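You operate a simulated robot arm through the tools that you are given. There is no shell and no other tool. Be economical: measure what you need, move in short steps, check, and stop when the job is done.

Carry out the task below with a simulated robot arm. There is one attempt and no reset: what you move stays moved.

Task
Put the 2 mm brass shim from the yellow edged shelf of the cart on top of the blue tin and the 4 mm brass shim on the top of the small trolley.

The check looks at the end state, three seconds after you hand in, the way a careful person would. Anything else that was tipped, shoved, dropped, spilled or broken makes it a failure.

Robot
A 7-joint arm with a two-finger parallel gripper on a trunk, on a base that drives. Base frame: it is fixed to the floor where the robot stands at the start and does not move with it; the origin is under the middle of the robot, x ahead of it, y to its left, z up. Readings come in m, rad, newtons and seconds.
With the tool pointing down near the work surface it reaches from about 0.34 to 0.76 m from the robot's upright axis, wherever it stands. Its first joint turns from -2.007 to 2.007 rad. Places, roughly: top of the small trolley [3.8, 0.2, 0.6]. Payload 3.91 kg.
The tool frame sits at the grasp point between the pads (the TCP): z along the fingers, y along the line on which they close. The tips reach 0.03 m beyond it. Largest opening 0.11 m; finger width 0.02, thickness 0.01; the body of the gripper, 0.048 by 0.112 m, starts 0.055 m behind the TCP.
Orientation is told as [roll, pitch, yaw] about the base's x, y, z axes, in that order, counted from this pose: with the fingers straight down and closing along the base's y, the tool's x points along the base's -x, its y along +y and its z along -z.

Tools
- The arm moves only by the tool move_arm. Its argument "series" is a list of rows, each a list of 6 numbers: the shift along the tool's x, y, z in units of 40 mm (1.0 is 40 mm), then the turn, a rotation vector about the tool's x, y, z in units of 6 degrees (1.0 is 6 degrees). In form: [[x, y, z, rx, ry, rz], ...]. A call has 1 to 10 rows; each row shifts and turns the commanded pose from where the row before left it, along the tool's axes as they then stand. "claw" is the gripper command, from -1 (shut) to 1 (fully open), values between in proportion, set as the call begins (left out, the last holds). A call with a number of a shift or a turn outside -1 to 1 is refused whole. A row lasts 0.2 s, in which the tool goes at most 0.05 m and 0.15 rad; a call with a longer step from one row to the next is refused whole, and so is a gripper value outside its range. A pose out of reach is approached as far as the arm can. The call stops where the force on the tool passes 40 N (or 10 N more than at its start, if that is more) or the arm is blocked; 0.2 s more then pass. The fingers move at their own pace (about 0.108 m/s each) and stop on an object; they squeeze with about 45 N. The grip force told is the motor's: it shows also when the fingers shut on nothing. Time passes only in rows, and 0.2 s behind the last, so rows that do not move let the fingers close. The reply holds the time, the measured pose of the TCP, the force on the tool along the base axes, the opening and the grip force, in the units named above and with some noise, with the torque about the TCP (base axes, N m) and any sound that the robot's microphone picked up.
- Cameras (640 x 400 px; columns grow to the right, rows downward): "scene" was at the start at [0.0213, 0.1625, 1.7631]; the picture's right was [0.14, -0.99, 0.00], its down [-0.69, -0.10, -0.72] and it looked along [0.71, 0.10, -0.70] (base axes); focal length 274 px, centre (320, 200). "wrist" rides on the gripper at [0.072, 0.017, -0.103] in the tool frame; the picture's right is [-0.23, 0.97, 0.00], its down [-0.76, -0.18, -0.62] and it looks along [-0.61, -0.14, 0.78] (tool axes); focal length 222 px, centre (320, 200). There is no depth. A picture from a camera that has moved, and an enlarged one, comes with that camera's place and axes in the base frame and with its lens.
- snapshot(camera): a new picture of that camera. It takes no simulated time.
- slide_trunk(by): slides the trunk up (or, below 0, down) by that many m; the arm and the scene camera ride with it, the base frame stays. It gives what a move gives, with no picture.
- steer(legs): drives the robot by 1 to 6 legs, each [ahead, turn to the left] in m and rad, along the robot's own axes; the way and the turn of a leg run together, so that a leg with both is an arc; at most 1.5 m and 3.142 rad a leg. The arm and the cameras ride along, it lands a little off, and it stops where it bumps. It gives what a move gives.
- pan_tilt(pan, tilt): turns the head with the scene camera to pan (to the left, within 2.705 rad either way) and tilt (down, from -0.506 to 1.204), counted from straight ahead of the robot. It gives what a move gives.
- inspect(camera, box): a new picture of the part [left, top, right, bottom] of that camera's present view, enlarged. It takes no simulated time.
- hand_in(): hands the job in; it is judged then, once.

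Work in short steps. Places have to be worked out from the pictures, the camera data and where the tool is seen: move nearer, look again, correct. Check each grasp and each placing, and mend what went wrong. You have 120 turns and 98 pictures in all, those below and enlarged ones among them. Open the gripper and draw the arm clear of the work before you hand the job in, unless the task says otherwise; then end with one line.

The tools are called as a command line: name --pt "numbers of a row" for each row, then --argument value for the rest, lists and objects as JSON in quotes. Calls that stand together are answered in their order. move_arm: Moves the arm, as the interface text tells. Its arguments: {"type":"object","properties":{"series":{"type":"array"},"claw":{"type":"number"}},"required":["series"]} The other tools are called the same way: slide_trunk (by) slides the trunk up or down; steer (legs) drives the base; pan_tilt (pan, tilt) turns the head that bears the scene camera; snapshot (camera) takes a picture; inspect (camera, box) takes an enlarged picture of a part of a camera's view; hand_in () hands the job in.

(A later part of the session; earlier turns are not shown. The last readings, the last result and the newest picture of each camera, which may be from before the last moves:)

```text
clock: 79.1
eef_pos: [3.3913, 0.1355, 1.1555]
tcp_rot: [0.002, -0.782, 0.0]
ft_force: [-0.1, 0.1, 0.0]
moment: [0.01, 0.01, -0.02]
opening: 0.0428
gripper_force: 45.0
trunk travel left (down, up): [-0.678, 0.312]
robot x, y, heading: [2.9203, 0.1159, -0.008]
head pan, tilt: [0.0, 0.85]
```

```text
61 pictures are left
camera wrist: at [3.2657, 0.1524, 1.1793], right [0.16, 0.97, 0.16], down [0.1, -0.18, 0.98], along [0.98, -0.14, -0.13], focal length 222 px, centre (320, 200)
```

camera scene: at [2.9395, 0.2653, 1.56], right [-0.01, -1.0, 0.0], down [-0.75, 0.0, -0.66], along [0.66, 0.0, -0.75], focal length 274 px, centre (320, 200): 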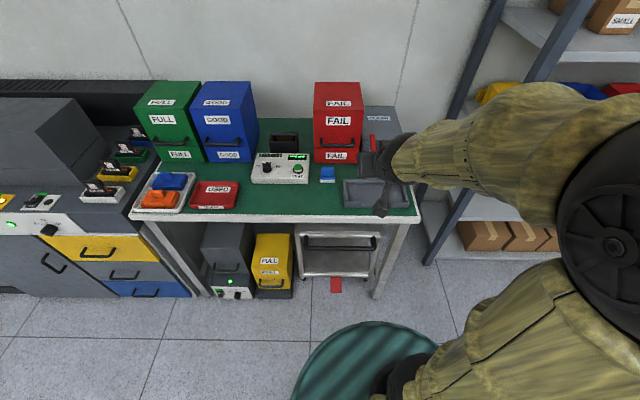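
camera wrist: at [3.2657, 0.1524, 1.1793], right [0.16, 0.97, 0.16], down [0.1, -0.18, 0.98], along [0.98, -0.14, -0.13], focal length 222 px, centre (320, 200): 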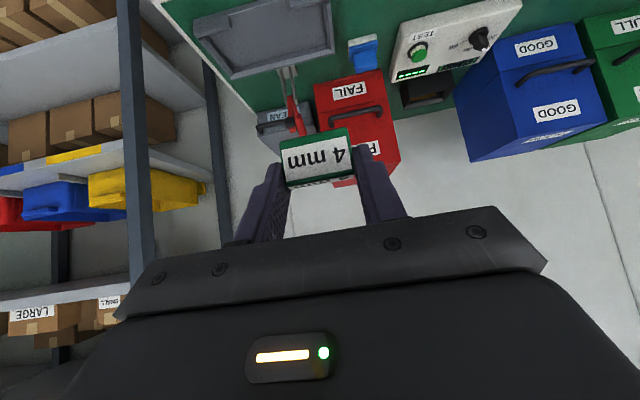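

One row was too long; I split the moves into smaller ones, without pictures yet.

move_arm --pt "0 0.9 0 0 0 0" --pt "0 0.9 0 0 0 0" --pt "0 0.9 0 0 0 0" --pt "0 0.9 0 0 0 0" --pt "0 0.8 0 0 0 0" --pt "-0.6 0 0.6 0 0 0" --pt "-0.6 0 0.6 0 0 0" --pt "-0.6 0 0.6 0 0 0" --pt "-0.6 0 0.6 0 0 0" --pt "-0.53 0 0.53 0 0 0"

move_arm --pt "0.5 0 0.5 0 0 0" --pt "0.7 0 0.7 0 0 0" --pt "0.7 0 0.7 0 0 0" --pt "0.7 0 0.7 0 0 0" --pt "0.7 0 0.7 0 0 0" --pt "0.7 0 0.7 0 0 0" --pt "0 0 0 0 0 0"

snapshot --camera "scene"

snapshot --camera "wrist"

```text
clock: 81.3
eef_pos: [3.5574, 0.3121, 1.1549]
tcp_rot: [0.001, -0.782, 0.001]
ft_force: [-1.2, -0.7, -0.2]
moment: [0.0, 0.03, 0.0]
opening: 0.0428
gripper_force: 45.6
trunk travel left (down, up): [-0.678, 0.312]
robot x, y, heading: [2.922, 0.113, -0.004]
head pan, tilt: [0.0, 0.85]
```

```text
clock: 82.9
eef_pos: [3.5543, 0.3121, 0.9303]
tcp_rot: [0.004, -0.782, 0.0]
ft_force: [0.0, -0.4, -1.3]
moment: [0.02, 0.0, 0.01]
opening: 0.0431
gripper_force: 45.0
trunk travel left (down, up): [-0.678, 0.312]
robot x, y, heading: [2.9215, 0.1112, -0.009]
head pan, tilt: [0.0, 0.85]
```

```text
60 pictures are left
camera scene: at [2.9393, 0.2655, 1.5599], right [-0.01, -1.0, 0.0], down [-0.75, 0.0, -0.66], along [0.66, 0.0, -0.75], focal length 274 px, centre (320, 200)
```

scene: 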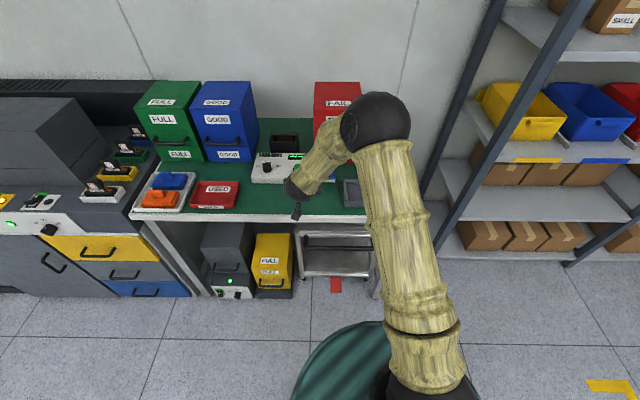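

```text
59 pictures are left
camera wrist: at [3.4294, 0.3288, 0.953], right [0.16, 0.97, 0.16], down [0.1, -0.18, 0.98], along [0.98, -0.14, -0.13], focal length 222 px, centre (320, 200)
```

wrist: 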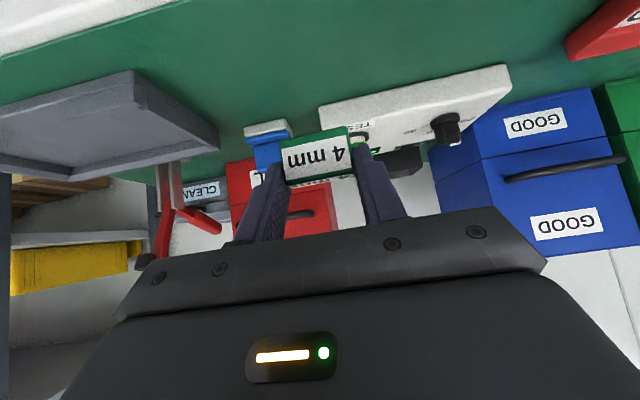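

Everything is clear around it. I lower to about 20 mm above the estimated surface, then creep.

move_arm --pt "0.6 0 0.6 0 0 0" --pt "0.5 0 0.5 0 0 0" --pt "0.12 0 0.12 0 0 0" --pt "0 0 0 0 0 0"

inspect --camera "scene" --box '[250, 140, 370, 240]'

snapshot --camera "wrist"

```text
clock: 83.9
eef_pos: [3.5556, 0.3128, 0.8602]
tcp_rot: [0.002, -0.782, 0.001]
ft_force: [-0.5, -0.6, -0.5]
moment: [0.0, 0.03, 0.03]
opening: 0.0429
gripper_force: 45.0
trunk travel left (down, up): [-0.678, 0.312]
robot x, y, heading: [2.9216, 0.113, -0.007]
head pan, tilt: [0.0, 0.85]
```

```text
4.00 times, centred on (310, 190) of scene
camera zoom: at [2.9396, 0.2654, 1.5599], right [-0.01, -1.0, 0.0], down [-0.75, 0.0, -0.66], along [0.66, 0.0, -0.75], focal length 1095 px, centre (360, 240)
```

zoom: 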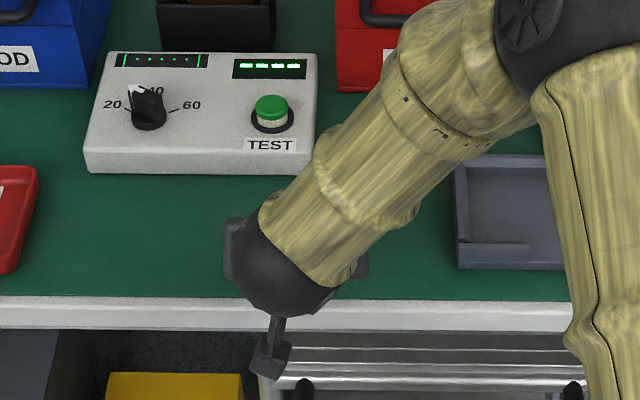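

```text
57 pictures are left
camera wrist: at [3.4298, 0.3287, 0.8831], right [0.16, 0.97, 0.16], down [0.1, -0.18, 0.98], along [0.98, -0.14, -0.13], focal length 222 px, centre (320, 200)
```

wrist: 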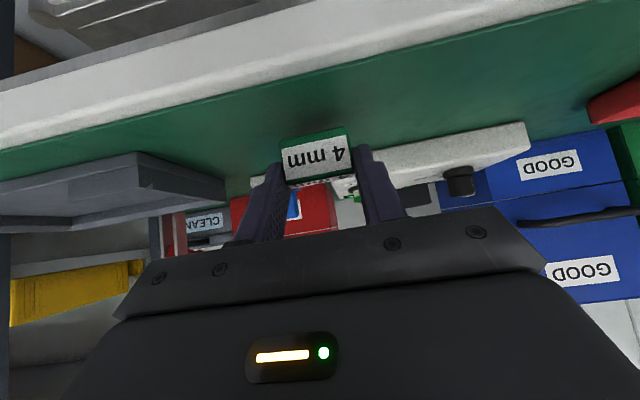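

I creep down in 4 mm steps until contact.

move_arm --pt "0.07 0 0.07 0 0 0" --pt "0.07 0 0.07 0 0 0" --pt "0.07 0 0.07 0 0 0" --pt "0 0 0 0 0 0"

inspect --camera "wrist" --box '[240, 90, 400, 220]'

```text
clock: 84.9
eef_pos: [3.5549, 0.3133, 0.8488]
tcp_rot: [0.002, -0.78, 0.0]
ft_force: [-0.6, 0.6, -0.2]
moment: [-0.04, 0.01, -0.02]
opening: 0.043
gripper_force: 44.7
trunk travel left (down, up): [-0.678, 0.312]
robot x, y, heading: [2.9221, 0.1146, -0.007]
head pan, tilt: [0.0, 0.85]
```

```text
3.08 times, centred on (320, 155) of wrist
camera zoom: at [3.4301, 0.329, 0.8713], right [0.16, 0.97, 0.16], down [0.1, -0.18, 0.98], along [0.98, -0.14, -0.13], focal length 684 px, centre (320, 338)
```

zoom: 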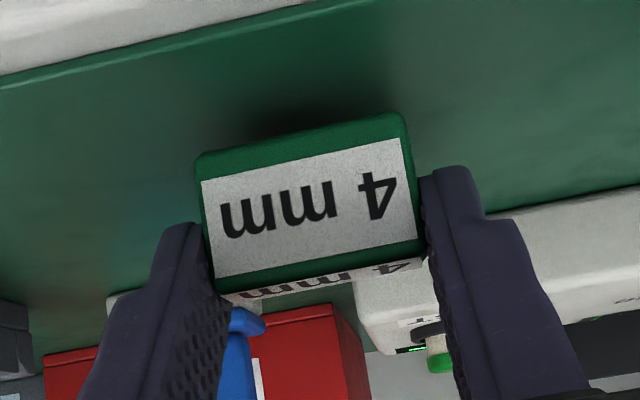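

No contact yet (z 0.849); the shadow is near. Continue creeping.

move_arm --pt "0.05 0 0.05 0 0 0" --pt "0.05 0 0.05 0 0 0" --pt "0.05 0 0.05 0 0 0" --pt "0 0 0 0 0 0"

```text
clock: 85.9
eef_pos: [3.5551, 0.3129, 0.8402]
tcp_rot: [0.001, -0.781, 0.002]
ft_force: [-0.3, -0.1, -1.1]
moment: [-0.04, 0.0, 0.01]
opening: 0.0429
gripper_force: 45.0
trunk travel left (down, up): [-0.678, 0.312]
robot x, y, heading: [2.9229, 0.1127, -0.0]
head pan, tilt: [0.0, 0.85]
```

move_arm --pt "0.05 0 0.05 0 0 0" --pt "0.05 0 0.05 0 0 0" --pt "0 0 0 0 0 0"

inspect --camera "wrist" --box '[240, 90, 400, 220]'

```text
clock: 86.7
eef_pos: [3.555, 0.3122, 0.8374]
tcp_rot: [0.001, -0.786, 0.001]
ft_force: [-2.4, -1.2, 15.2]
moment: [-0.01, -1.03, -0.05]
opening: 0.043
gripper_force: 45.2
trunk travel left (down, up): [-0.678, 0.312]
robot x, y, heading: [2.9213, 0.1154, -0.01]
head pan, tilt: [0.0, 0.85]
```

```text
3.08 times, centred on (320, 155) of wrist
camera zoom: at [3.4298, 0.3289, 0.8595], right [0.16, 0.97, 0.16], down [0.1, -0.18, 0.98], along [0.98, -0.14, -0.12], focal length 684 px, centre (320, 338)
```

zoom: 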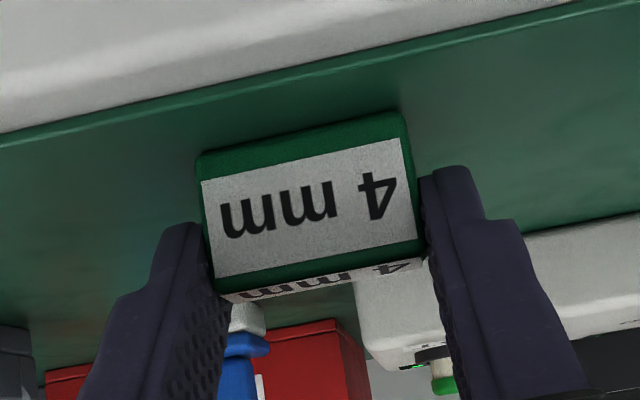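

Contact (15 N) at TCP z 0.837, so the bench is at about 0.803. I ease up a touch and open.

move_arm --pt "-0.03 0 -0.03 0 0 0" --pt "0 0 0 0 0 0"

move_arm --pt "0 0 0 0 0 0" --pt "0 0 0 0 0 0" --pt "0 0 0 0 0 0" --claw 0.45

snapshot --camera "wrist"

```text
clock: 87.3
eef_pos: [3.5546, 0.3129, 0.8371]
tcp_rot: [0.002, -0.782, 0.0]
ft_force: [3.2, 1.5, 12.4]
moment: [0.0, -1.06, 0.08]
opening: 0.0427
gripper_force: 45.5
trunk travel left (down, up): [-0.678, 0.312]
robot x, y, heading: [2.9207, 0.1124, -0.005]
head pan, tilt: [0.0, 0.85]
```

```text
clock: 88.1
eef_pos: [3.5555, 0.3131, 0.8356]
tcp_rot: [0.001, -0.78, 0.001]
ft_force: [0.3, 0.9, -0.5]
moment: [0.01, -0.02, -0.01]
opening: 0.0798
gripper_force: 0.0
trunk travel left (down, up): [-0.678, 0.312]
robot x, y, heading: [2.921, 0.1164, -0.007]
head pan, tilt: [0.0, 0.85]
```

```text
54 pictures are left
camera wrist: at [3.4296, 0.329, 0.859], right [0.16, 0.97, 0.16], down [0.1, -0.18, 0.98], along [0.98, -0.14, -0.13], focal length 222 px, centre (320, 200)
```

wrist: 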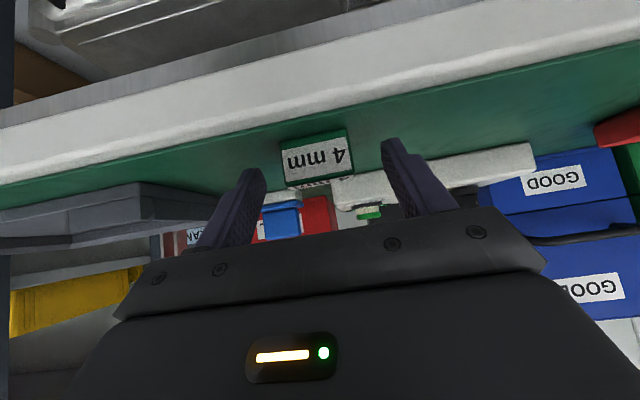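

The shim stands flat on the bench. I tilt the tool about the TCP to 25° below horizontal, straddling the tag.

move_arm --pt "0 0 0 0 -0.83 0" --pt "0 0 0 0 -0.83 0" --pt "0 0 0 0 -0.83 0" --pt "0 0 0 0 -0.83 0" --pt "0 0 0 0 0 0"

snapshot --camera "wrist"

snapshot --camera "scene"

```text
clock: 89.3
eef_pos: [3.5555, 0.3127, 0.8359]
tcp_rot: [0.004, -1.129, -0.001]
ft_force: [-0.6, -0.1, 0.4]
moment: [0.01, -0.01, -0.01]
opening: 0.0797
gripper_force: 0.2
trunk travel left (down, up): [-0.678, 0.312]
robot x, y, heading: [2.9235, 0.1113, -0.006]
head pan, tilt: [0.0, 0.85]
```

```text
53 pictures are left
camera wrist: at [3.4297, 0.329, 0.8155], right [0.1, 0.97, 0.21], down [-0.24, -0.18, 0.95], along [0.97, -0.14, 0.21], focal length 222 px, centre (320, 200)
```

wrist: 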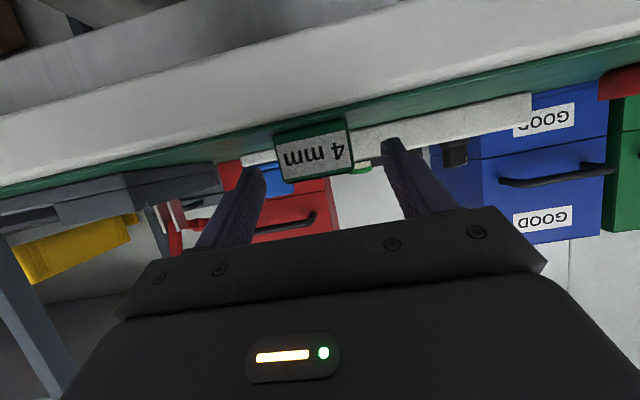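

```text
52 pictures are left
camera scene: at [2.9396, 0.2653, 1.5599], right [-0.01, -1.0, 0.0], down [-0.75, 0.0, -0.66], along [0.66, 0.0, -0.75], focal length 274 px, centre (320, 200)
```

scene: 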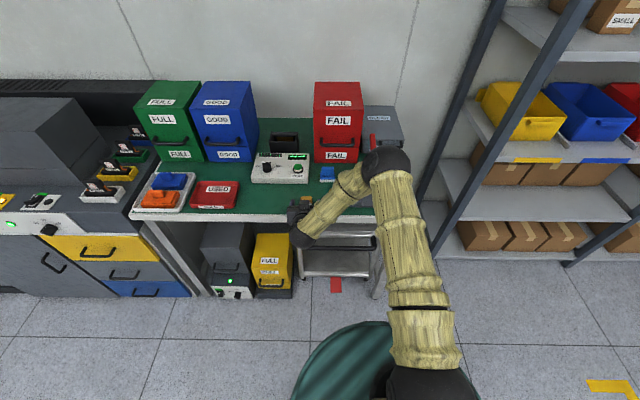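

Good. I go down 8 mm and close.

move_arm --pt "0.18 0 0.06 0 0 0" --pt "0 0 0 0 0 0"

move_arm --pt "0 0 0 0 0 0" --pt "0 0 0 0 0 0" --pt "0 0 0 0 0 0" --pt "0 0 0 0 0 0" --claw -1

move_arm --pt "-0.3 0 -0.14 0 0 0" --pt "-0.6 0 -0.28 0 0 0" --pt "-0.6 0 -0.28 0 0 0" --pt "0 0 0 0 0 0"

snapshot --camera "wrist"

inspect --camera "scene" --box '[250, 140, 370, 240]'

```text
clock: 89.9
eef_pos: [3.5532, 0.3111, 0.8281]
tcp_rot: [0.003, -1.129, -0.001]
ft_force: [0.0, 0.4, -1.1]
moment: [0.02, 0.01, 0.04]
opening: 0.0799
gripper_force: 0.0
trunk travel left (down, up): [-0.678, 0.312]
robot x, y, heading: [2.9243, 0.111, -0.012]
head pan, tilt: [0.0, 0.85]
```

```text
clock: 90.9
eef_pos: [3.5543, 0.312, 0.8282]
tcp_rot: [0.002, -1.13, -0.003]
ft_force: [-0.6, 0.3, 0.4]
moment: [0.01, 0.02, 0.02]
opening: 0.0432
gripper_force: 44.8
trunk travel left (down, up): [-0.678, 0.312]
robot x, y, heading: [2.9202, 0.1152, -0.006]
head pan, tilt: [0.0, 0.85]
```

```text
clock: 91.9
eef_pos: [3.5552, 0.3134, 0.894]
tcp_rot: [0.002, -1.127, -0.002]
ft_force: [0.3, -0.4, -1.1]
moment: [0.0, -0.02, 0.01]
opening: 0.0431
gripper_force: 44.5
trunk travel left (down, up): [-0.678, 0.312]
robot x, y, heading: [2.9201, 0.1128, -0.006]
head pan, tilt: [0.0, 0.85]
```

```text
51 pictures are left
camera wrist: at [3.4287, 0.329, 0.8736], right [0.1, 0.97, 0.21], down [-0.24, -0.18, 0.95], along [0.97, -0.14, 0.21], focal length 222 px, centre (320, 200)
```

wrist: 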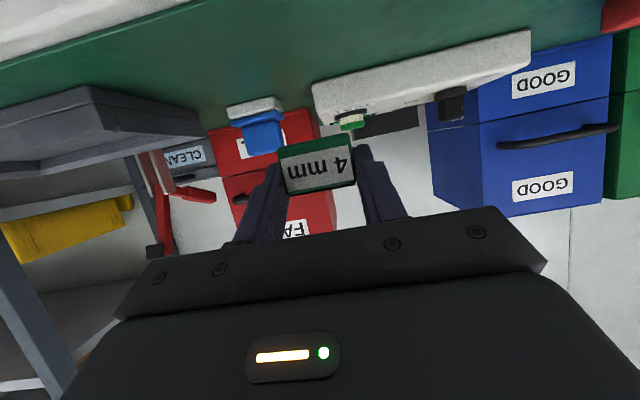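

```text
4.00 times, centred on (310, 190) of scene
camera zoom: at [2.9397, 0.2653, 1.5599], right [-0.01, -1.0, 0.0], down [-0.75, 0.0, -0.66], along [0.66, 0.0, -0.75], focal length 1095 px, centre (360, 240)
```

zoom: 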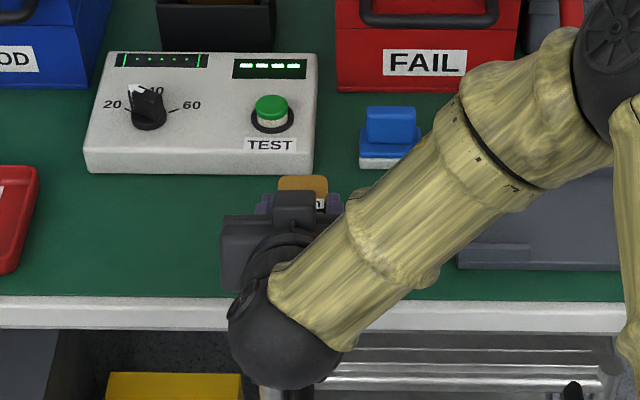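

The shim is held at 25°, its bottom 25 mm below the TCP. I back the base off 0.3 m and lower the trunk 0.2 m, then look at the trolley.

steer --legs '[[-0.3, 0]]'

slide_trunk --by -0.2

pan_tilt --pan 0.0 --tilt 0.7

snapshot --camera "wrist"

snapshot --camera "scene"

```text
clock: 94.0
eef_pos: [3.2522, 0.315, 0.895]
tcp_rot: [0.001, -1.128, -0.001]
ft_force: [-0.1, -0.4, -0.3]
moment: [0.01, 0.03, -0.01]
opening: 0.0431
gripper_force: 44.9
trunk travel left (down, up): [-0.678, 0.312]
robot x, y, heading: [2.6197, 0.1135, -0.006]
head pan, tilt: [0.0, 0.85]
```

```text
clock: 96.2
eef_pos: [3.2529, 0.3157, 0.6942]
tcp_rot: [0.003, -1.129, -0.001]
ft_force: [-0.6, 0.1, -0.4]
moment: [0.02, 0.04, 0.02]
opening: 0.0433
gripper_force: 44.9
trunk travel left (down, up): [-0.478, 0.512]
robot x, y, heading: [2.6179, 0.1126, -0.005]
head pan, tilt: [0.0, 0.85]
```

```text
clock: 96.9
eef_pos: [3.2524, 0.3154, 0.6941]
tcp_rot: [0.002, -1.129, 0.0]
ft_force: [-0.8, 0.1, -0.4]
moment: [0.0, -0.01, -0.01]
opening: 0.043
gripper_force: 44.8
trunk travel left (down, up): [-0.478, 0.512]
robot x, y, heading: [2.6223, 0.1196, -0.006]
head pan, tilt: [0.0, 0.7]
```

```text
49 pictures are left
camera wrist: at [3.1274, 0.3314, 0.6735], right [0.1, 0.97, 0.21], down [-0.24, -0.18, 0.95], along [0.97, -0.14, 0.21], focal length 222 px, centre (320, 200)
```

wrist: 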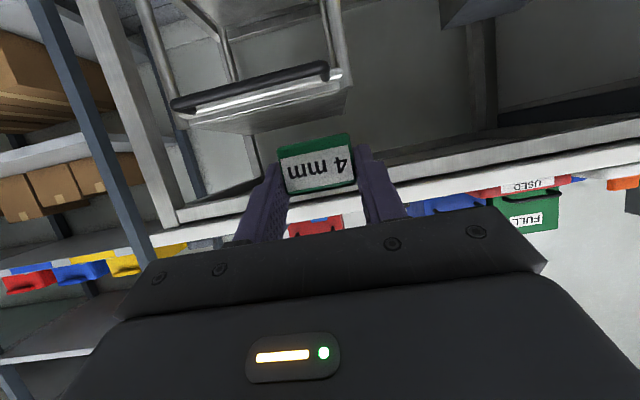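

```text
48 pictures are left
camera scene: at [2.6451, 0.267, 1.3721], right [-0.01, -1.0, 0.0], down [-0.64, 0.0, -0.76], along [0.76, 0.0, -0.64], focal length 274 px, centre (320, 200)
```

scene: 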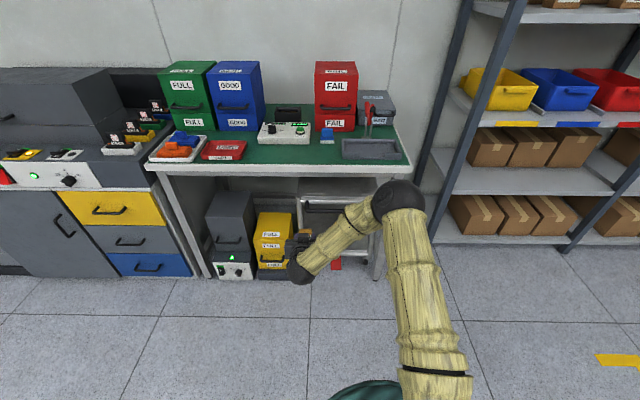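

The wrist camera now sees under the bench; I enlarge the trolley.

inspect --camera "wrist" --box '[140, 40, 380, 240]'

inspect --camera "scene" --box '[280, 150, 430, 290]'

```text
2.00 times, centred on (260, 140) of wrist
camera zoom: at [3.1274, 0.3314, 0.6735], right [0.1, 0.97, 0.21], down [-0.24, -0.18, 0.95], along [0.97, -0.14, 0.21], focal length 444 px, centre (440, 320)
```

zoom: 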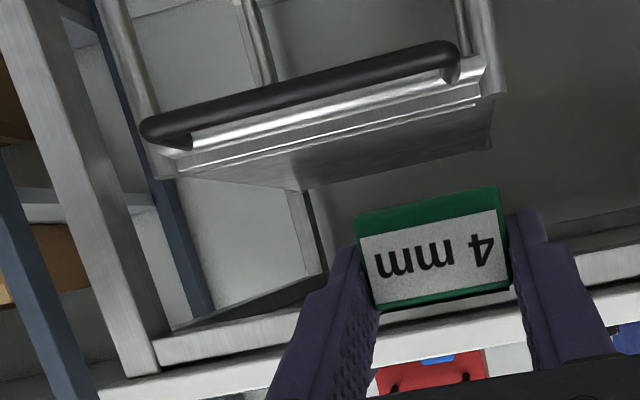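

```text
2.86 times, centred on (355, 220) of scene
camera zoom: at [2.6451, 0.267, 1.3721], right [-0.01, -1.0, 0.0], down [-0.64, 0.0, -0.76], along [0.76, 0.0, -0.64], focal length 782 px, centre (220, 143)
```

zoom: 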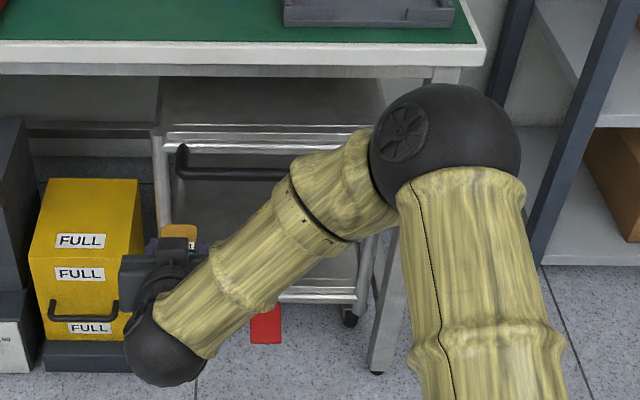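

Trolley top: x≈3.62–4.02, y≈0–0.36, z≈0.565; handle lower, around z 0.53. The elbow currently juts forward, so I'll work with a more stretched arm; I extend 0.15 m and shift to y≈0.18, then check the elbow.

move_arm --pt "0 -0.85 0 0 0 0" --pt "0 -0.85 0 0 0 0" --pt "0 -0.85 0 0 0 0" --pt "0 -0.85 0 0 0 0" --pt "-0.4 0 0.85 0 0 0" --pt "-0.4 0 0.85 0 0 0" --pt "-0.4 0 0.85 0 0 0" --pt "-0.4 0 0.85 0 0 0" --pt "0 0 0 0 0 0"

snapshot --camera "scene"

```text
clock: 98.9
eef_pos: [3.4037, 0.2011, 0.6933]
tcp_rot: [0.004, -1.128, 0.001]
ft_force: [-0.5, 0.5, -1.3]
moment: [-0.01, 0.0, -0.01]
opening: 0.0432
gripper_force: 45.6
out of reach, approached as far as the arm can: row 4
trunk travel left (down, up): [-0.478, 0.512]
robot x, y, heading: [2.6166, 0.1166, -0.007]
head pan, tilt: [0.0, 0.7]
```

```text
45 pictures are left
camera scene: at [2.6453, 0.267, 1.3721], right [-0.01, -1.0, 0.0], down [-0.64, 0.0, -0.76], along [0.76, 0.0, -0.64], focal length 274 px, centre (320, 200)
```

scene: 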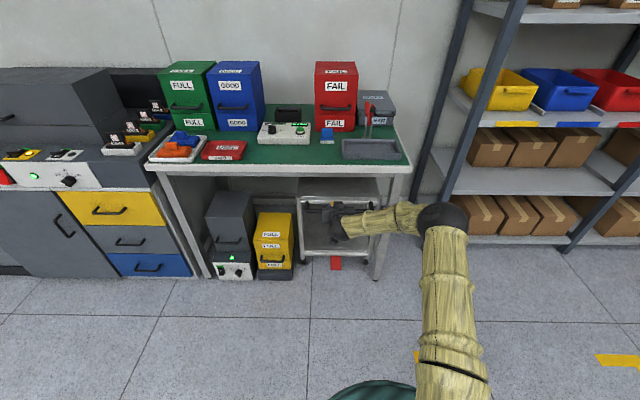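

The arm lies flat with its elbow to the right; stretching more keeps the forearm clear of the bench leg. I back off 0.25 m and stretch 0.2 m further.

steer --legs '[[-0.25, 0]]'

move_arm --pt "-0.4 0 0.85 0 0 0" --pt "-0.4 0 0.85 0 0 0" --pt "-0.4 0 0.85 0 0 0" --pt "-0.4 0 0.85 0 0 0" --pt "-0.4 0 0.85 0 0 0" --pt "0 0 0 0 0 0"

snapshot --camera "scene"

```text
clock: 100.7
eef_pos: [3.1563, 0.2023, 0.693]
tcp_rot: [0.001, -1.128, -0.001]
ft_force: [-0.1, -0.5, -1.5]
moment: [0.02, -0.03, -0.01]
opening: 0.0426
gripper_force: 44.6
trunk travel left (down, up): [-0.478, 0.512]
robot x, y, heading: [2.3748, 0.1139, -0.002]
head pan, tilt: [0.0, 0.7]
```

```text
clock: 102.1
eef_pos: [3.305, 0.2029, 0.6927]
tcp_rot: [0.0, -1.127, 0.001]
ft_force: [-0.5, -0.3, -0.6]
moment: [0.05, 0.04, -0.03]
opening: 0.0431
gripper_force: 44.9
out of reach, approached as far as the arm can: row 4, 5
trunk travel left (down, up): [-0.478, 0.512]
robot x, y, heading: [2.372, 0.1158, -0.004]
head pan, tilt: [0.0, 0.7]
```

```text
44 pictures are left
camera scene: at [2.3985, 0.2682, 1.3722], right [0.0, -1.0, 0.0], down [-0.64, 0.0, -0.76], along [0.76, 0.0, -0.64], focal length 274 px, centre (320, 200)
```

scene: 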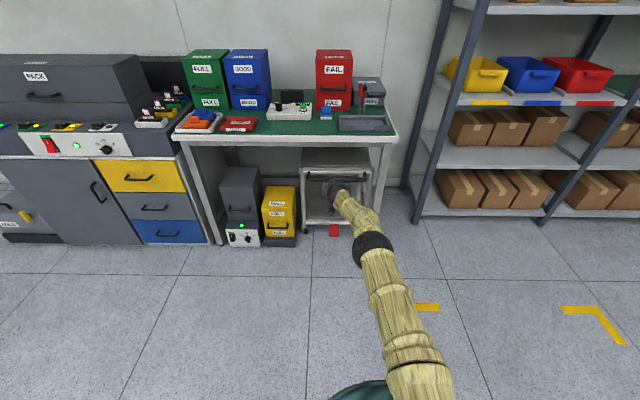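

The arm is now nearly straight, elbow well back. I take the stretch back a little and lower the trunk 85 mm so the shim rides just above the trolley-top level.

move_arm --pt "0.3 0 -0.65 0 0 0" --pt "0.3 0 -0.65 0 0 0" --pt "0 0 0 0 0 0"

slide_trunk --by -0.08

steer --legs '[[0.1, 0]]'

snapshot --camera "wrist"

inspect --camera "scene" --box '[260, 110, 410, 250]'

```text
clock: 102.9
eef_pos: [3.2473, 0.2039, 0.6924]
tcp_rot: [0.005, -1.128, -0.003]
ft_force: [0.6, 0.1, -0.6]
moment: [-0.02, -0.01, 0.02]
opening: 0.0433
gripper_force: 44.7
trunk travel left (down, up): [-0.478, 0.512]
robot x, y, heading: [2.3762, 0.1164, -0.011]
head pan, tilt: [0.0, 0.7]
```

```text
clock: 104.0
eef_pos: [3.2477, 0.2031, 0.6136]
tcp_rot: [0.001, -1.129, -0.001]
ft_force: [0.1, 1.0, -1.7]
moment: [0.0, 0.01, 0.01]
opening: 0.043
gripper_force: 45.4
trunk travel left (down, up): [-0.398, 0.592]
robot x, y, heading: [2.3689, 0.1147, -0.003]
head pan, tilt: [0.0, 0.7]
```

```text
clock: 105.2
eef_pos: [3.3476, 0.2034, 0.6143]
tcp_rot: [0.002, -1.127, 0.0]
ft_force: [0.1, -0.9, -0.4]
moment: [0.04, 0.0, -0.03]
opening: 0.0431
gripper_force: 45.2
trunk travel left (down, up): [-0.398, 0.592]
robot x, y, heading: [2.4725, 0.1152, -0.005]
head pan, tilt: [0.0, 0.7]
```

```text
43 pictures are left
camera wrist: at [3.2217, 0.2197, 0.5931], right [0.1, 0.97, 0.21], down [-0.24, -0.18, 0.95], along [0.97, -0.14, 0.21], focal length 222 px, centre (320, 200)
```

wrist: 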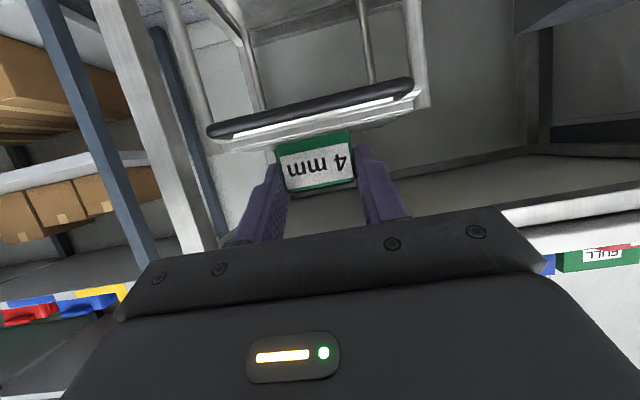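

```text
2.86 times, centred on (335, 180) of scene
camera zoom: at [2.4992, 0.2678, 1.2921], right [-0.01, -1.0, 0.0], down [-0.64, 0.0, -0.76], along [0.76, 0.0, -0.64], focal length 782 px, centre (277, 257)
```

zoom: 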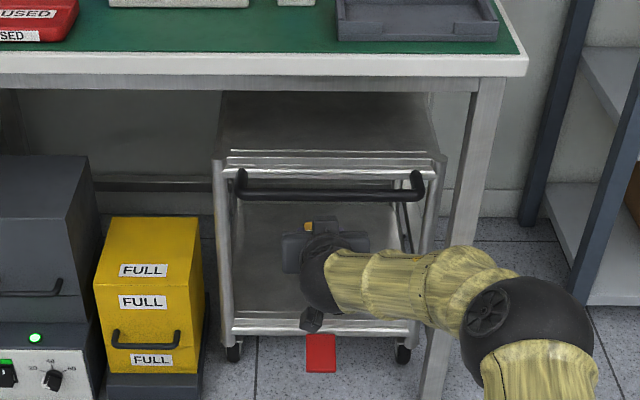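

I enlarge the wrist view, where the trolley top is almost edge-on.

inspect --camera "wrist" --box '[190, 60, 450, 220]'

```text
2.46 times, centred on (320, 140) of wrist
camera zoom: at [3.2217, 0.2197, 0.5931], right [0.1, 0.97, 0.21], down [-0.24, -0.18, 0.95], along [0.97, -0.14, 0.21], focal length 547 px, centre (320, 348)
```

zoom: 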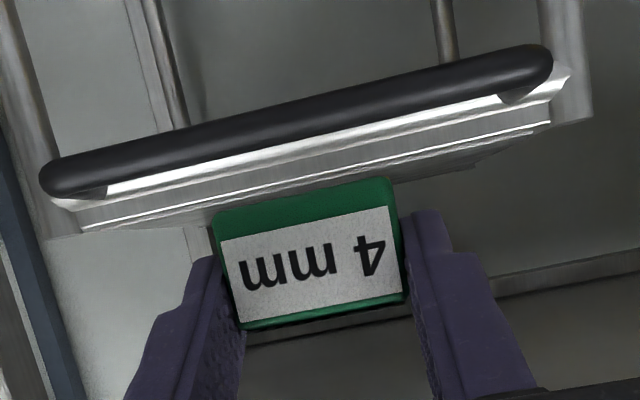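

Top level is z≈0.56, handle bar at x≈3.566 with top ≈0.543. With X≈3.648 both hand and camera clear. I stretch 50 mm more so the elbow stays away from the bench leg, then look.

move_arm --pt "-0.26 0 0.56 0 0 0" --pt "-0.26 0 0.56 0 0 0" --pt "0 0 0 0 0 0"

snapshot --camera "scene"

```text
clock: 106.0
eef_pos: [3.3969, 0.2021, 0.6126]
tcp_rot: [0.001, -1.13, 0.002]
ft_force: [-0.1, 0.2, -0.2]
moment: [0.03, 0.01, -0.01]
opening: 0.0432
gripper_force: 45.2
trunk travel left (down, up): [-0.398, 0.592]
robot x, y, heading: [2.4738, 0.1182, -0.006]
head pan, tilt: [0.0, 0.7]
```

```text
40 pictures are left
camera scene: at [2.4993, 0.268, 1.2921], right [-0.01, -1.0, 0.0], down [-0.64, 0.0, -0.76], along [0.76, 0.0, -0.64], focal length 274 px, centre (320, 200)
```

scene: 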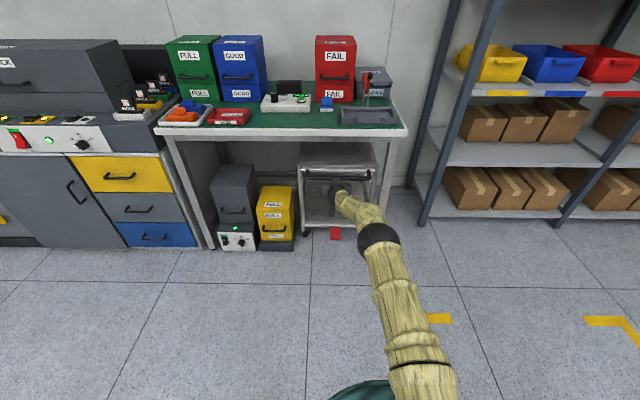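

The elbow is now at about x 3.08. I drive in 0.18 m and check clearances.

steer --legs '[[0.18, 0]]'

snapshot --camera "wrist"

inspect --camera "scene" --box '[260, 130, 410, 270]'

```text
clock: 107.5
eef_pos: [3.5778, 0.2032, 0.6116]
tcp_rot: [0.004, -1.13, 0.001]
ft_force: [-0.7, 0.4, -0.2]
moment: [0.0, 0.01, 0.02]
opening: 0.0431
gripper_force: 45.4
trunk travel left (down, up): [-0.398, 0.592]
robot x, y, heading: [2.6542, 0.1147, -0.006]
head pan, tilt: [0.0, 0.7]
```

```text
39 pictures are left
camera wrist: at [3.4523, 0.2192, 0.5922], right [0.09, 0.97, 0.21], down [-0.24, -0.18, 0.95], along [0.97, -0.14, 0.21], focal length 222 px, centre (320, 200)
```

wrist: 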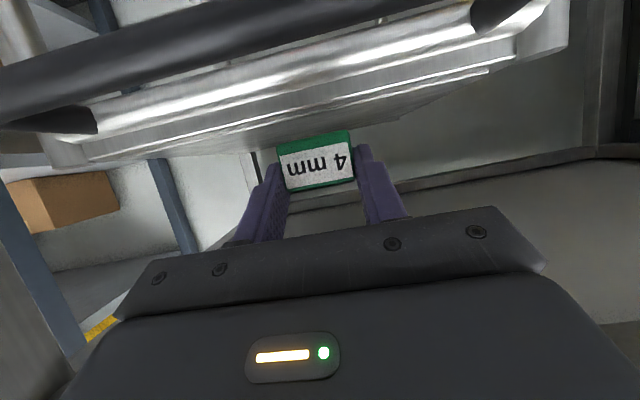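

```text
2.86 times, centred on (335, 200) of scene
camera zoom: at [2.68, 0.267, 1.2921], right [0.0, -1.0, 0.0], down [-0.64, 0.0, -0.76], along [0.76, 0.0, -0.64], focal length 782 px, centre (277, 200)
```

zoom: 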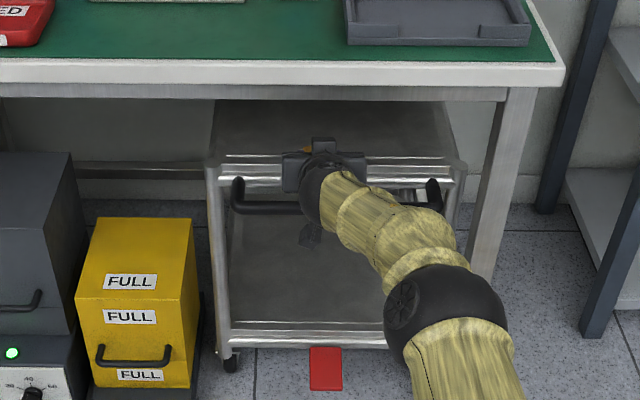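

Refined: lip x≈3.64–3.655, handle ≈3.58; I want the tag front at ≈3.67. I lower 10 mm and drive 60 mm further, then check.

move_arm --pt "0.22 0 0.1 0 0 0" --pt "0 0 0 0 0 0"

steer --legs '[[0.06, 0]]'

snapshot --camera "wrist"

inspect --camera "scene" --box '[280, 140, 400, 240]'

```text
clock: 108.1
eef_pos: [3.5785, 0.2022, 0.6028]
tcp_rot: [0.002, -1.127, 0.001]
ft_force: [-0.4, -0.2, -0.6]
moment: [0.0, 0.0, 0.0]
opening: 0.043
gripper_force: 45.0
trunk travel left (down, up): [-0.398, 0.592]
robot x, y, heading: [2.6536, 0.1153, -0.008]
head pan, tilt: [0.0, 0.7]
```

```text
clock: 109.1
eef_pos: [3.6375, 0.2021, 0.603]
tcp_rot: [0.004, -1.127, 0.003]
ft_force: [0.2, -0.4, -0.4]
moment: [0.05, 0.02, -0.02]
opening: 0.0429
gripper_force: 45.5
trunk travel left (down, up): [-0.398, 0.592]
robot x, y, heading: [2.7148, 0.1166, -0.003]
head pan, tilt: [0.0, 0.7]
```

```text
37 pictures are left
camera wrist: at [3.5122, 0.2192, 0.5822], right [0.09, 0.97, 0.21], down [-0.24, -0.18, 0.95], along [0.97, -0.14, 0.21], focal length 222 px, centre (320, 200)
```

wrist: 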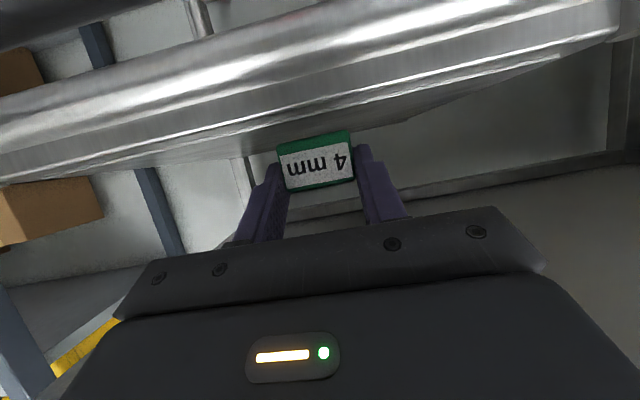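

```text
4.00 times, centred on (340, 190) of scene
camera zoom: at [2.7404, 0.2668, 1.2921], right [0.0, -1.0, 0.0], down [-0.64, 0.0, -0.76], along [0.76, 0.0, -0.64], focal length 1095 px, centre (240, 240)
```

zoom: 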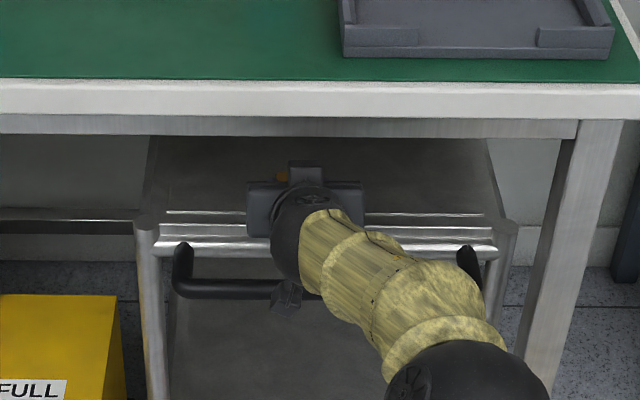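

All clear: camera stalk is in front of and above the handle, hand below the apron. I drive 32 mm further.

steer --legs '[[0.033, 0]]'

move_arm --pt "0.11 0 0.05 0 0 0" --pt "0.11 0 0.05 0 0 0" --pt "0 0 0 0 0 0"

snapshot --camera "wrist"

```text
clock: 109.9
eef_pos: [3.6705, 0.2029, 0.6027]
tcp_rot: [0.003, -1.129, 0.001]
ft_force: [-0.4, 0.1, 0.0]
moment: [-0.03, 0.03, 0.01]
opening: 0.0431
gripper_force: 45.1
trunk travel left (down, up): [-0.398, 0.592]
robot x, y, heading: [2.7459, 0.1125, -0.008]
head pan, tilt: [0.0, 0.7]
```

```text
clock: 110.7
eef_pos: [3.6713, 0.2026, 0.5931]
tcp_rot: [0.001, -1.127, 0.0]
ft_force: [0.7, -0.2, -0.4]
moment: [0.02, 0.02, 0.04]
opening: 0.0432
gripper_force: 45.2
trunk travel left (down, up): [-0.398, 0.592]
robot x, y, heading: [2.7467, 0.1179, -0.004]
head pan, tilt: [0.0, 0.7]
```

```text
35 pictures are left
camera wrist: at [3.545, 0.2193, 0.5727], right [0.09, 0.97, 0.21], down [-0.24, -0.18, 0.95], along [0.97, -0.14, 0.21], focal length 222 px, centre (320, 200)
```

wrist: 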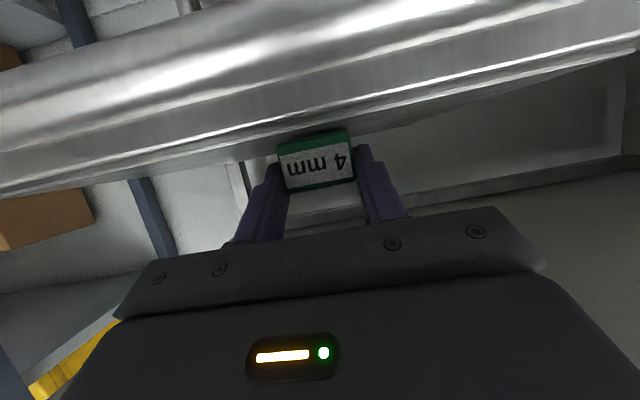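

Still free. I creep down in 3 mm steps to contact.

move_arm --pt "0.068 0 0.032 0 0 0" --pt "0.068 0 0.032 0 0 0" --pt "0 0 0 0 0 0"

```text
clock: 111.5
eef_pos: [3.67, 0.2038, 0.5905]
tcp_rot: [0.003, -1.133, 0.002]
ft_force: [1.3, 1.4, 9.1]
moment: [-0.01, -0.74, 0.09]
opening: 0.0427
gripper_force: 45.0
trunk travel left (down, up): [-0.398, 0.592]
robot x, y, heading: [2.7533, 0.1139, -0.008]
head pan, tilt: [0.0, 0.7]
```

Contact at the plate's far end (9 N). I look before releasing.

inspect --camera "wrist" --box '[240, 80, 400, 210]'

```text
3.08 times, centred on (320, 145) of wrist
camera zoom: at [3.5451, 0.2195, 0.5691], right [0.09, 0.97, 0.21], down [-0.24, -0.18, 0.95], along [0.97, -0.14, 0.22], focal length 684 px, centre (320, 369)
```

zoom: 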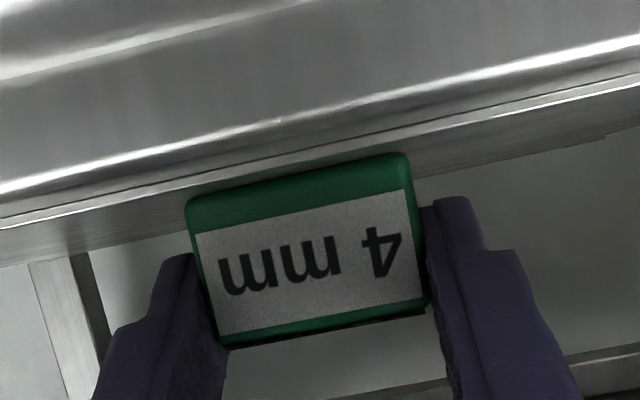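

The tag bottom is practically on the surface, behind the lip line. I open the gripper.

move_arm --pt "0 0 0 0 0 0" --pt "0 0 0 0 0 0" --pt "0 0 0 0 0 0" --claw 0.35

inspect --camera "wrist" --box '[220, 70, 420, 220]'

```text
clock: 112.3
eef_pos: [3.6707, 0.2018, 0.5865]
tcp_rot: [0.004, -1.127, 0.002]
ft_force: [0.8, 0.0, 0.6]
moment: [0.02, 0.0, -0.02]
opening: 0.0742
gripper_force: 0.0
trunk travel left (down, up): [-0.398, 0.592]
robot x, y, heading: [2.7505, 0.1144, -0.002]
head pan, tilt: [0.0, 0.7]
```

```text
2.67 times, centred on (320, 145) of wrist
camera zoom: at [3.5448, 0.2195, 0.5663], right [0.09, 0.97, 0.21], down [-0.24, -0.18, 0.95], along [0.97, -0.14, 0.21], focal length 592 px, centre (320, 347)
```

zoom: 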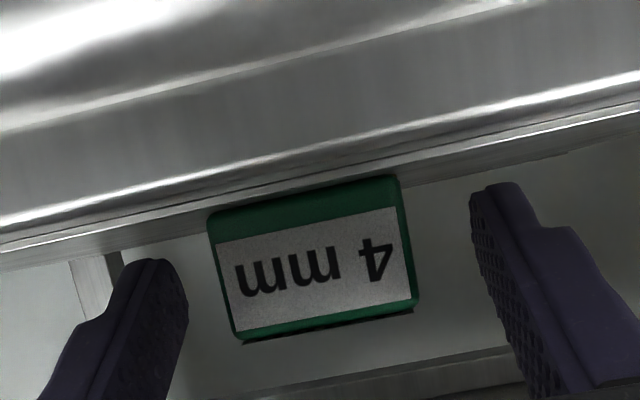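

The shim stands free. I lift 6 mm to clear the lip and back the base straight out.

move_arm --pt "-0.14 0 -0.065 0 0 0" --pt "0 0 0 0 0 0"

steer --legs '[[-0.2, 0]]'

snapshot --camera "wrist"

inspect --camera "scene" --box '[270, 120, 400, 240]'

```text
clock: 112.9
eef_pos: [3.6699, 0.2033, 0.5924]
tcp_rot: [0.003, -1.126, 0.001]
ft_force: [-0.1, 0.4, 1.0]
moment: [-0.05, 0.02, 0.0]
opening: 0.0745
gripper_force: 0.1
trunk travel left (down, up): [-0.398, 0.592]
robot x, y, heading: [2.7472, 0.1151, -0.005]
head pan, tilt: [0.0, 0.7]
```

```text
clock: 114.5
eef_pos: [3.4723, 0.2021, 0.5933]
tcp_rot: [0.004, -1.129, -0.002]
ft_force: [-0.8, -1.0, 0.1]
moment: [-0.03, 0.01, -0.04]
opening: 0.0744
gripper_force: 0.2
trunk travel left (down, up): [-0.398, 0.592]
robot x, y, heading: [2.5507, 0.1174, -0.01]
head pan, tilt: [0.0, 0.7]
```

```text
32 pictures are left
camera wrist: at [3.3464, 0.2183, 0.5725], right [0.1, 0.97, 0.21], down [-0.24, -0.18, 0.95], along [0.97, -0.14, 0.21], focal length 222 px, centre (320, 200)
```

wrist: 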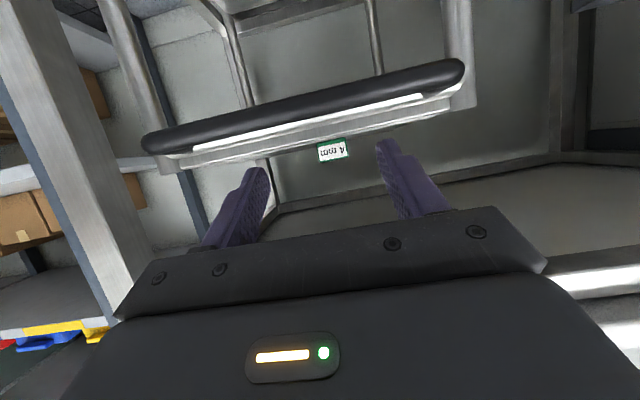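

```text
3.33 times, centred on (335, 180) of scene
camera zoom: at [2.5747, 0.2675, 1.2921], right [-0.01, -1.0, 0.0], down [-0.64, 0.0, -0.76], along [0.76, 0.0, -0.64], focal length 912 px, centre (270, 267)
```

zoom: 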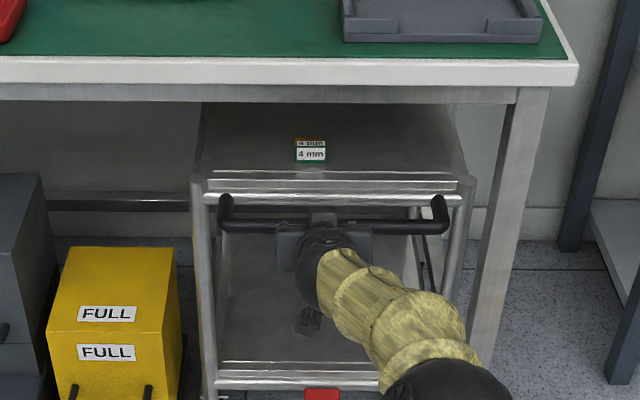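

The 4 mm shim lies flat on the trolley top, well inside. Now for the 2 mm: I back off, raise the trunk and fold the arm for the drive to the cart's far side.

steer --legs '[[-0.13, 0]]'

slide_trunk --by 0.4

slide_trunk --by 0.08

move_arm --pt "0.4 0 -0.85 0 0 0" --pt "0.4 0 -0.85 0 0 0" --pt "0.4 0 -0.85 0 0 0" --pt "0.4 0 -0.85 0 0 0" --pt "0.4 0 -0.85 0 0 0" --pt "0.4 0 -0.85 0 0 0" --pt "0.4 0 -0.85 0 0 0" --pt "0.4 0 -0.85 0 0 0" --pt "0 0 0 0 0 0"

```text
clock: 115.8
eef_pos: [3.3408, 0.2025, 0.5921]
tcp_rot: [0.003, -1.127, -0.004]
ft_force: [0.1, -0.6, -0.4]
moment: [-0.03, -0.01, -0.03]
opening: 0.0743
gripper_force: 0.1
trunk travel left (down, up): [-0.398, 0.592]
robot x, y, heading: [2.418, 0.1193, -0.005]
head pan, tilt: [0.0, 0.7]
```

```text
clock: 119.6
eef_pos: [3.3417, 0.2029, 0.992]
tcp_rot: [0.004, -1.127, -0.001]
ft_force: [-0.2, -0.4, 0.1]
moment: [0.01, -0.01, 0.0]
opening: 0.0742
gripper_force: 0.1
trunk travel left (down, up): [-0.798, 0.192]
robot x, y, heading: [2.419, 0.1181, -0.007]
head pan, tilt: [0.0, 0.7]
```

```text
clock: 120.8
eef_pos: [3.3412, 0.2027, 1.0719]
tcp_rot: [0.005, -1.127, -0.001]
ft_force: [-0.1, -0.1, 0.2]
moment: [0.03, 0.0, -0.02]
opening: 0.0741
gripper_force: 0.1
trunk travel left (down, up): [-0.878, 0.112]
robot x, y, heading: [2.4187, 0.1156, -0.008]
head pan, tilt: [0.0, 0.7]
```

```text
clock: 122.8
eef_pos: [3.054, 0.1805, 1.1127]
tcp_rot: [0.003, -1.128, -0.003]
ft_force: [-0.9, 0.1, -0.2]
moment: [-0.03, 0.01, -0.03]
opening: 0.0745
gripper_force: 0.1
out of reach, approached as far as the arm can: row 6, 7, 8
trunk travel left (down, up): [-0.878, 0.112]
robot x, y, heading: [2.4214, 0.1199, -0.009]
head pan, tilt: [0.0, 0.7]
```

I pitch back to 45° and raise the hand to drive height.

move_arm --pt "0 0 0 0 0.83 0" --pt "0 0 0 0 0.83 0" --pt "0 0 0 0 0.83 0" --pt "0 0 0 0 0.83 0" --pt "-0.6 0 -0.6 0 0 0" --pt "-0.6 0 -0.6 0 0 0" --pt "-0.6 0 -0.6 0 0 0" --pt "-0.6 0 -0.6 0 0 0" --pt "-0.6 0 -0.6 0 0 0" --pt "0 0 0 0 0 0"

move_arm --pt "0 0 -0.9 0 0 0" --pt "0.3 0 -0.9 0 0 0" --pt "0.5 0 -0.8 0 0 0" --pt "0.5 0 -0.5 0 0 0" --pt "0.3 0 -0.3 0 0 0" --pt "0 0 0 0 0 0"

pan_tilt --pan 2.3 --tilt 0.75

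snapshot --camera "scene"

```text
clock: 125.0
eef_pos: [3.0567, 0.1812, 1.2814]
tcp_rot: [0.003, -0.779, 0.0]
ft_force: [0.1, 0.7, -0.1]
moment: [0.01, -0.04, 0.01]
opening: 0.0744
gripper_force: 0.1
trunk travel left (down, up): [-0.878, 0.112]
robot x, y, heading: [2.4182, 0.115, -0.004]
head pan, tilt: [0.0, 0.7]
```

```text
clock: 126.4
eef_pos: [2.916, 0.1807, 1.3328]
tcp_rot: [0.005, -0.781, -0.002]
ft_force: [0.3, 0.1, -0.5]
moment: [0.03, -0.01, 0.01]
opening: 0.0747
gripper_force: 0.1
trunk travel left (down, up): [-0.878, 0.112]
robot x, y, heading: [2.4212, 0.1143, -0.004]
head pan, tilt: [0.0, 0.7]
```

```text
clock: 128.5
eef_pos: [2.9146, 0.1805, 1.3333]
tcp_rot: [0.002, -0.781, 0.0]
ft_force: [0.0, 0.0, -0.4]
moment: [0.0, 0.01, -0.01]
opening: 0.0743
gripper_force: 0.0
trunk travel left (down, up): [-0.878, 0.112]
robot x, y, heading: [2.42, 0.1146, -0.003]
head pan, tilt: [2.3, 0.75]
```

```text
30 pictures are left
camera scene: at [2.3046, 0.331, 1.7679], right [0.75, 0.66, 0.0], down [0.45, -0.51, -0.73], along [-0.48, 0.55, -0.68], focal length 274 px, centre (320, 200)
```

scene: 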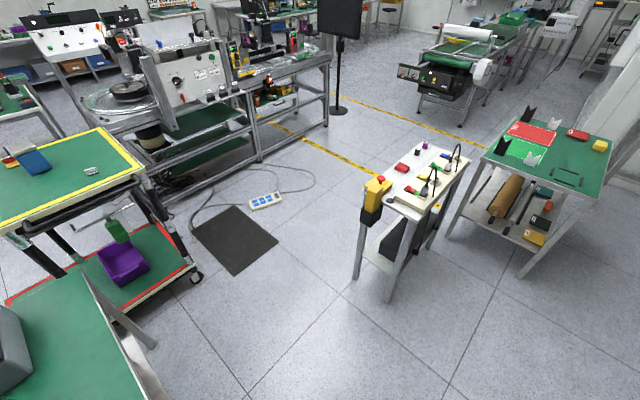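

From this view: green table's left side y≈0.145, cart's far edge x≈0.97, mat beyond y≈0.75; the base radius is about 0.37. I drive along y≈0.55 and stop facing the cart at x≈1.5.

steer --legs '[[0, 1.571], [0.44, 0], [0, 1.571], [0.6, 0]]'

pan_tilt --pan 0.0 --tilt 1.0

snapshot --camera "scene"

```text
clock: 131.1
eef_pos: [2.7591, 0.5055, 1.3336]
tcp_rot: [-0.006, -0.78, 0.723]
ft_force: [-0.3, 0.8, -0.1]
moment: [-0.01, 0.01, -0.06]
opening: 0.0744
gripper_force: 0.0
trunk travel left (down, up): [-0.878, 0.112]
robot x, y, heading: [2.4328, 0.1238, 0.515]
head pan, tilt: [2.3, 0.75]
stopped in leg 1: the robot was blocked; the commanded pose is now the measured one
```

```text
clock: 133.2
eef_pos: [2.7629, 0.5024, 1.3337]
tcp_rot: [-0.001, -0.779, 0.718]
ft_force: [0.4, 0.2, -0.1]
moment: [0.04, 0.01, 0.0]
opening: 0.0741
gripper_force: 0.0
trunk travel left (down, up): [-0.878, 0.112]
robot x, y, heading: [2.4343, 0.124, 0.509]
head pan, tilt: [0.0, 1.0]
```

```text
29 pictures are left
camera scene: at [2.3676, 0.2617, 1.7488], right [0.49, -0.87, 0.0], down [-0.73, -0.41, -0.54], along [0.47, 0.27, -0.84], focal length 274 px, centre (320, 200)
```

scene: 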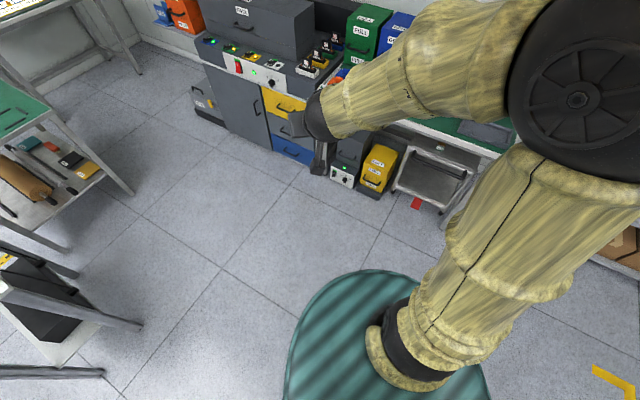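

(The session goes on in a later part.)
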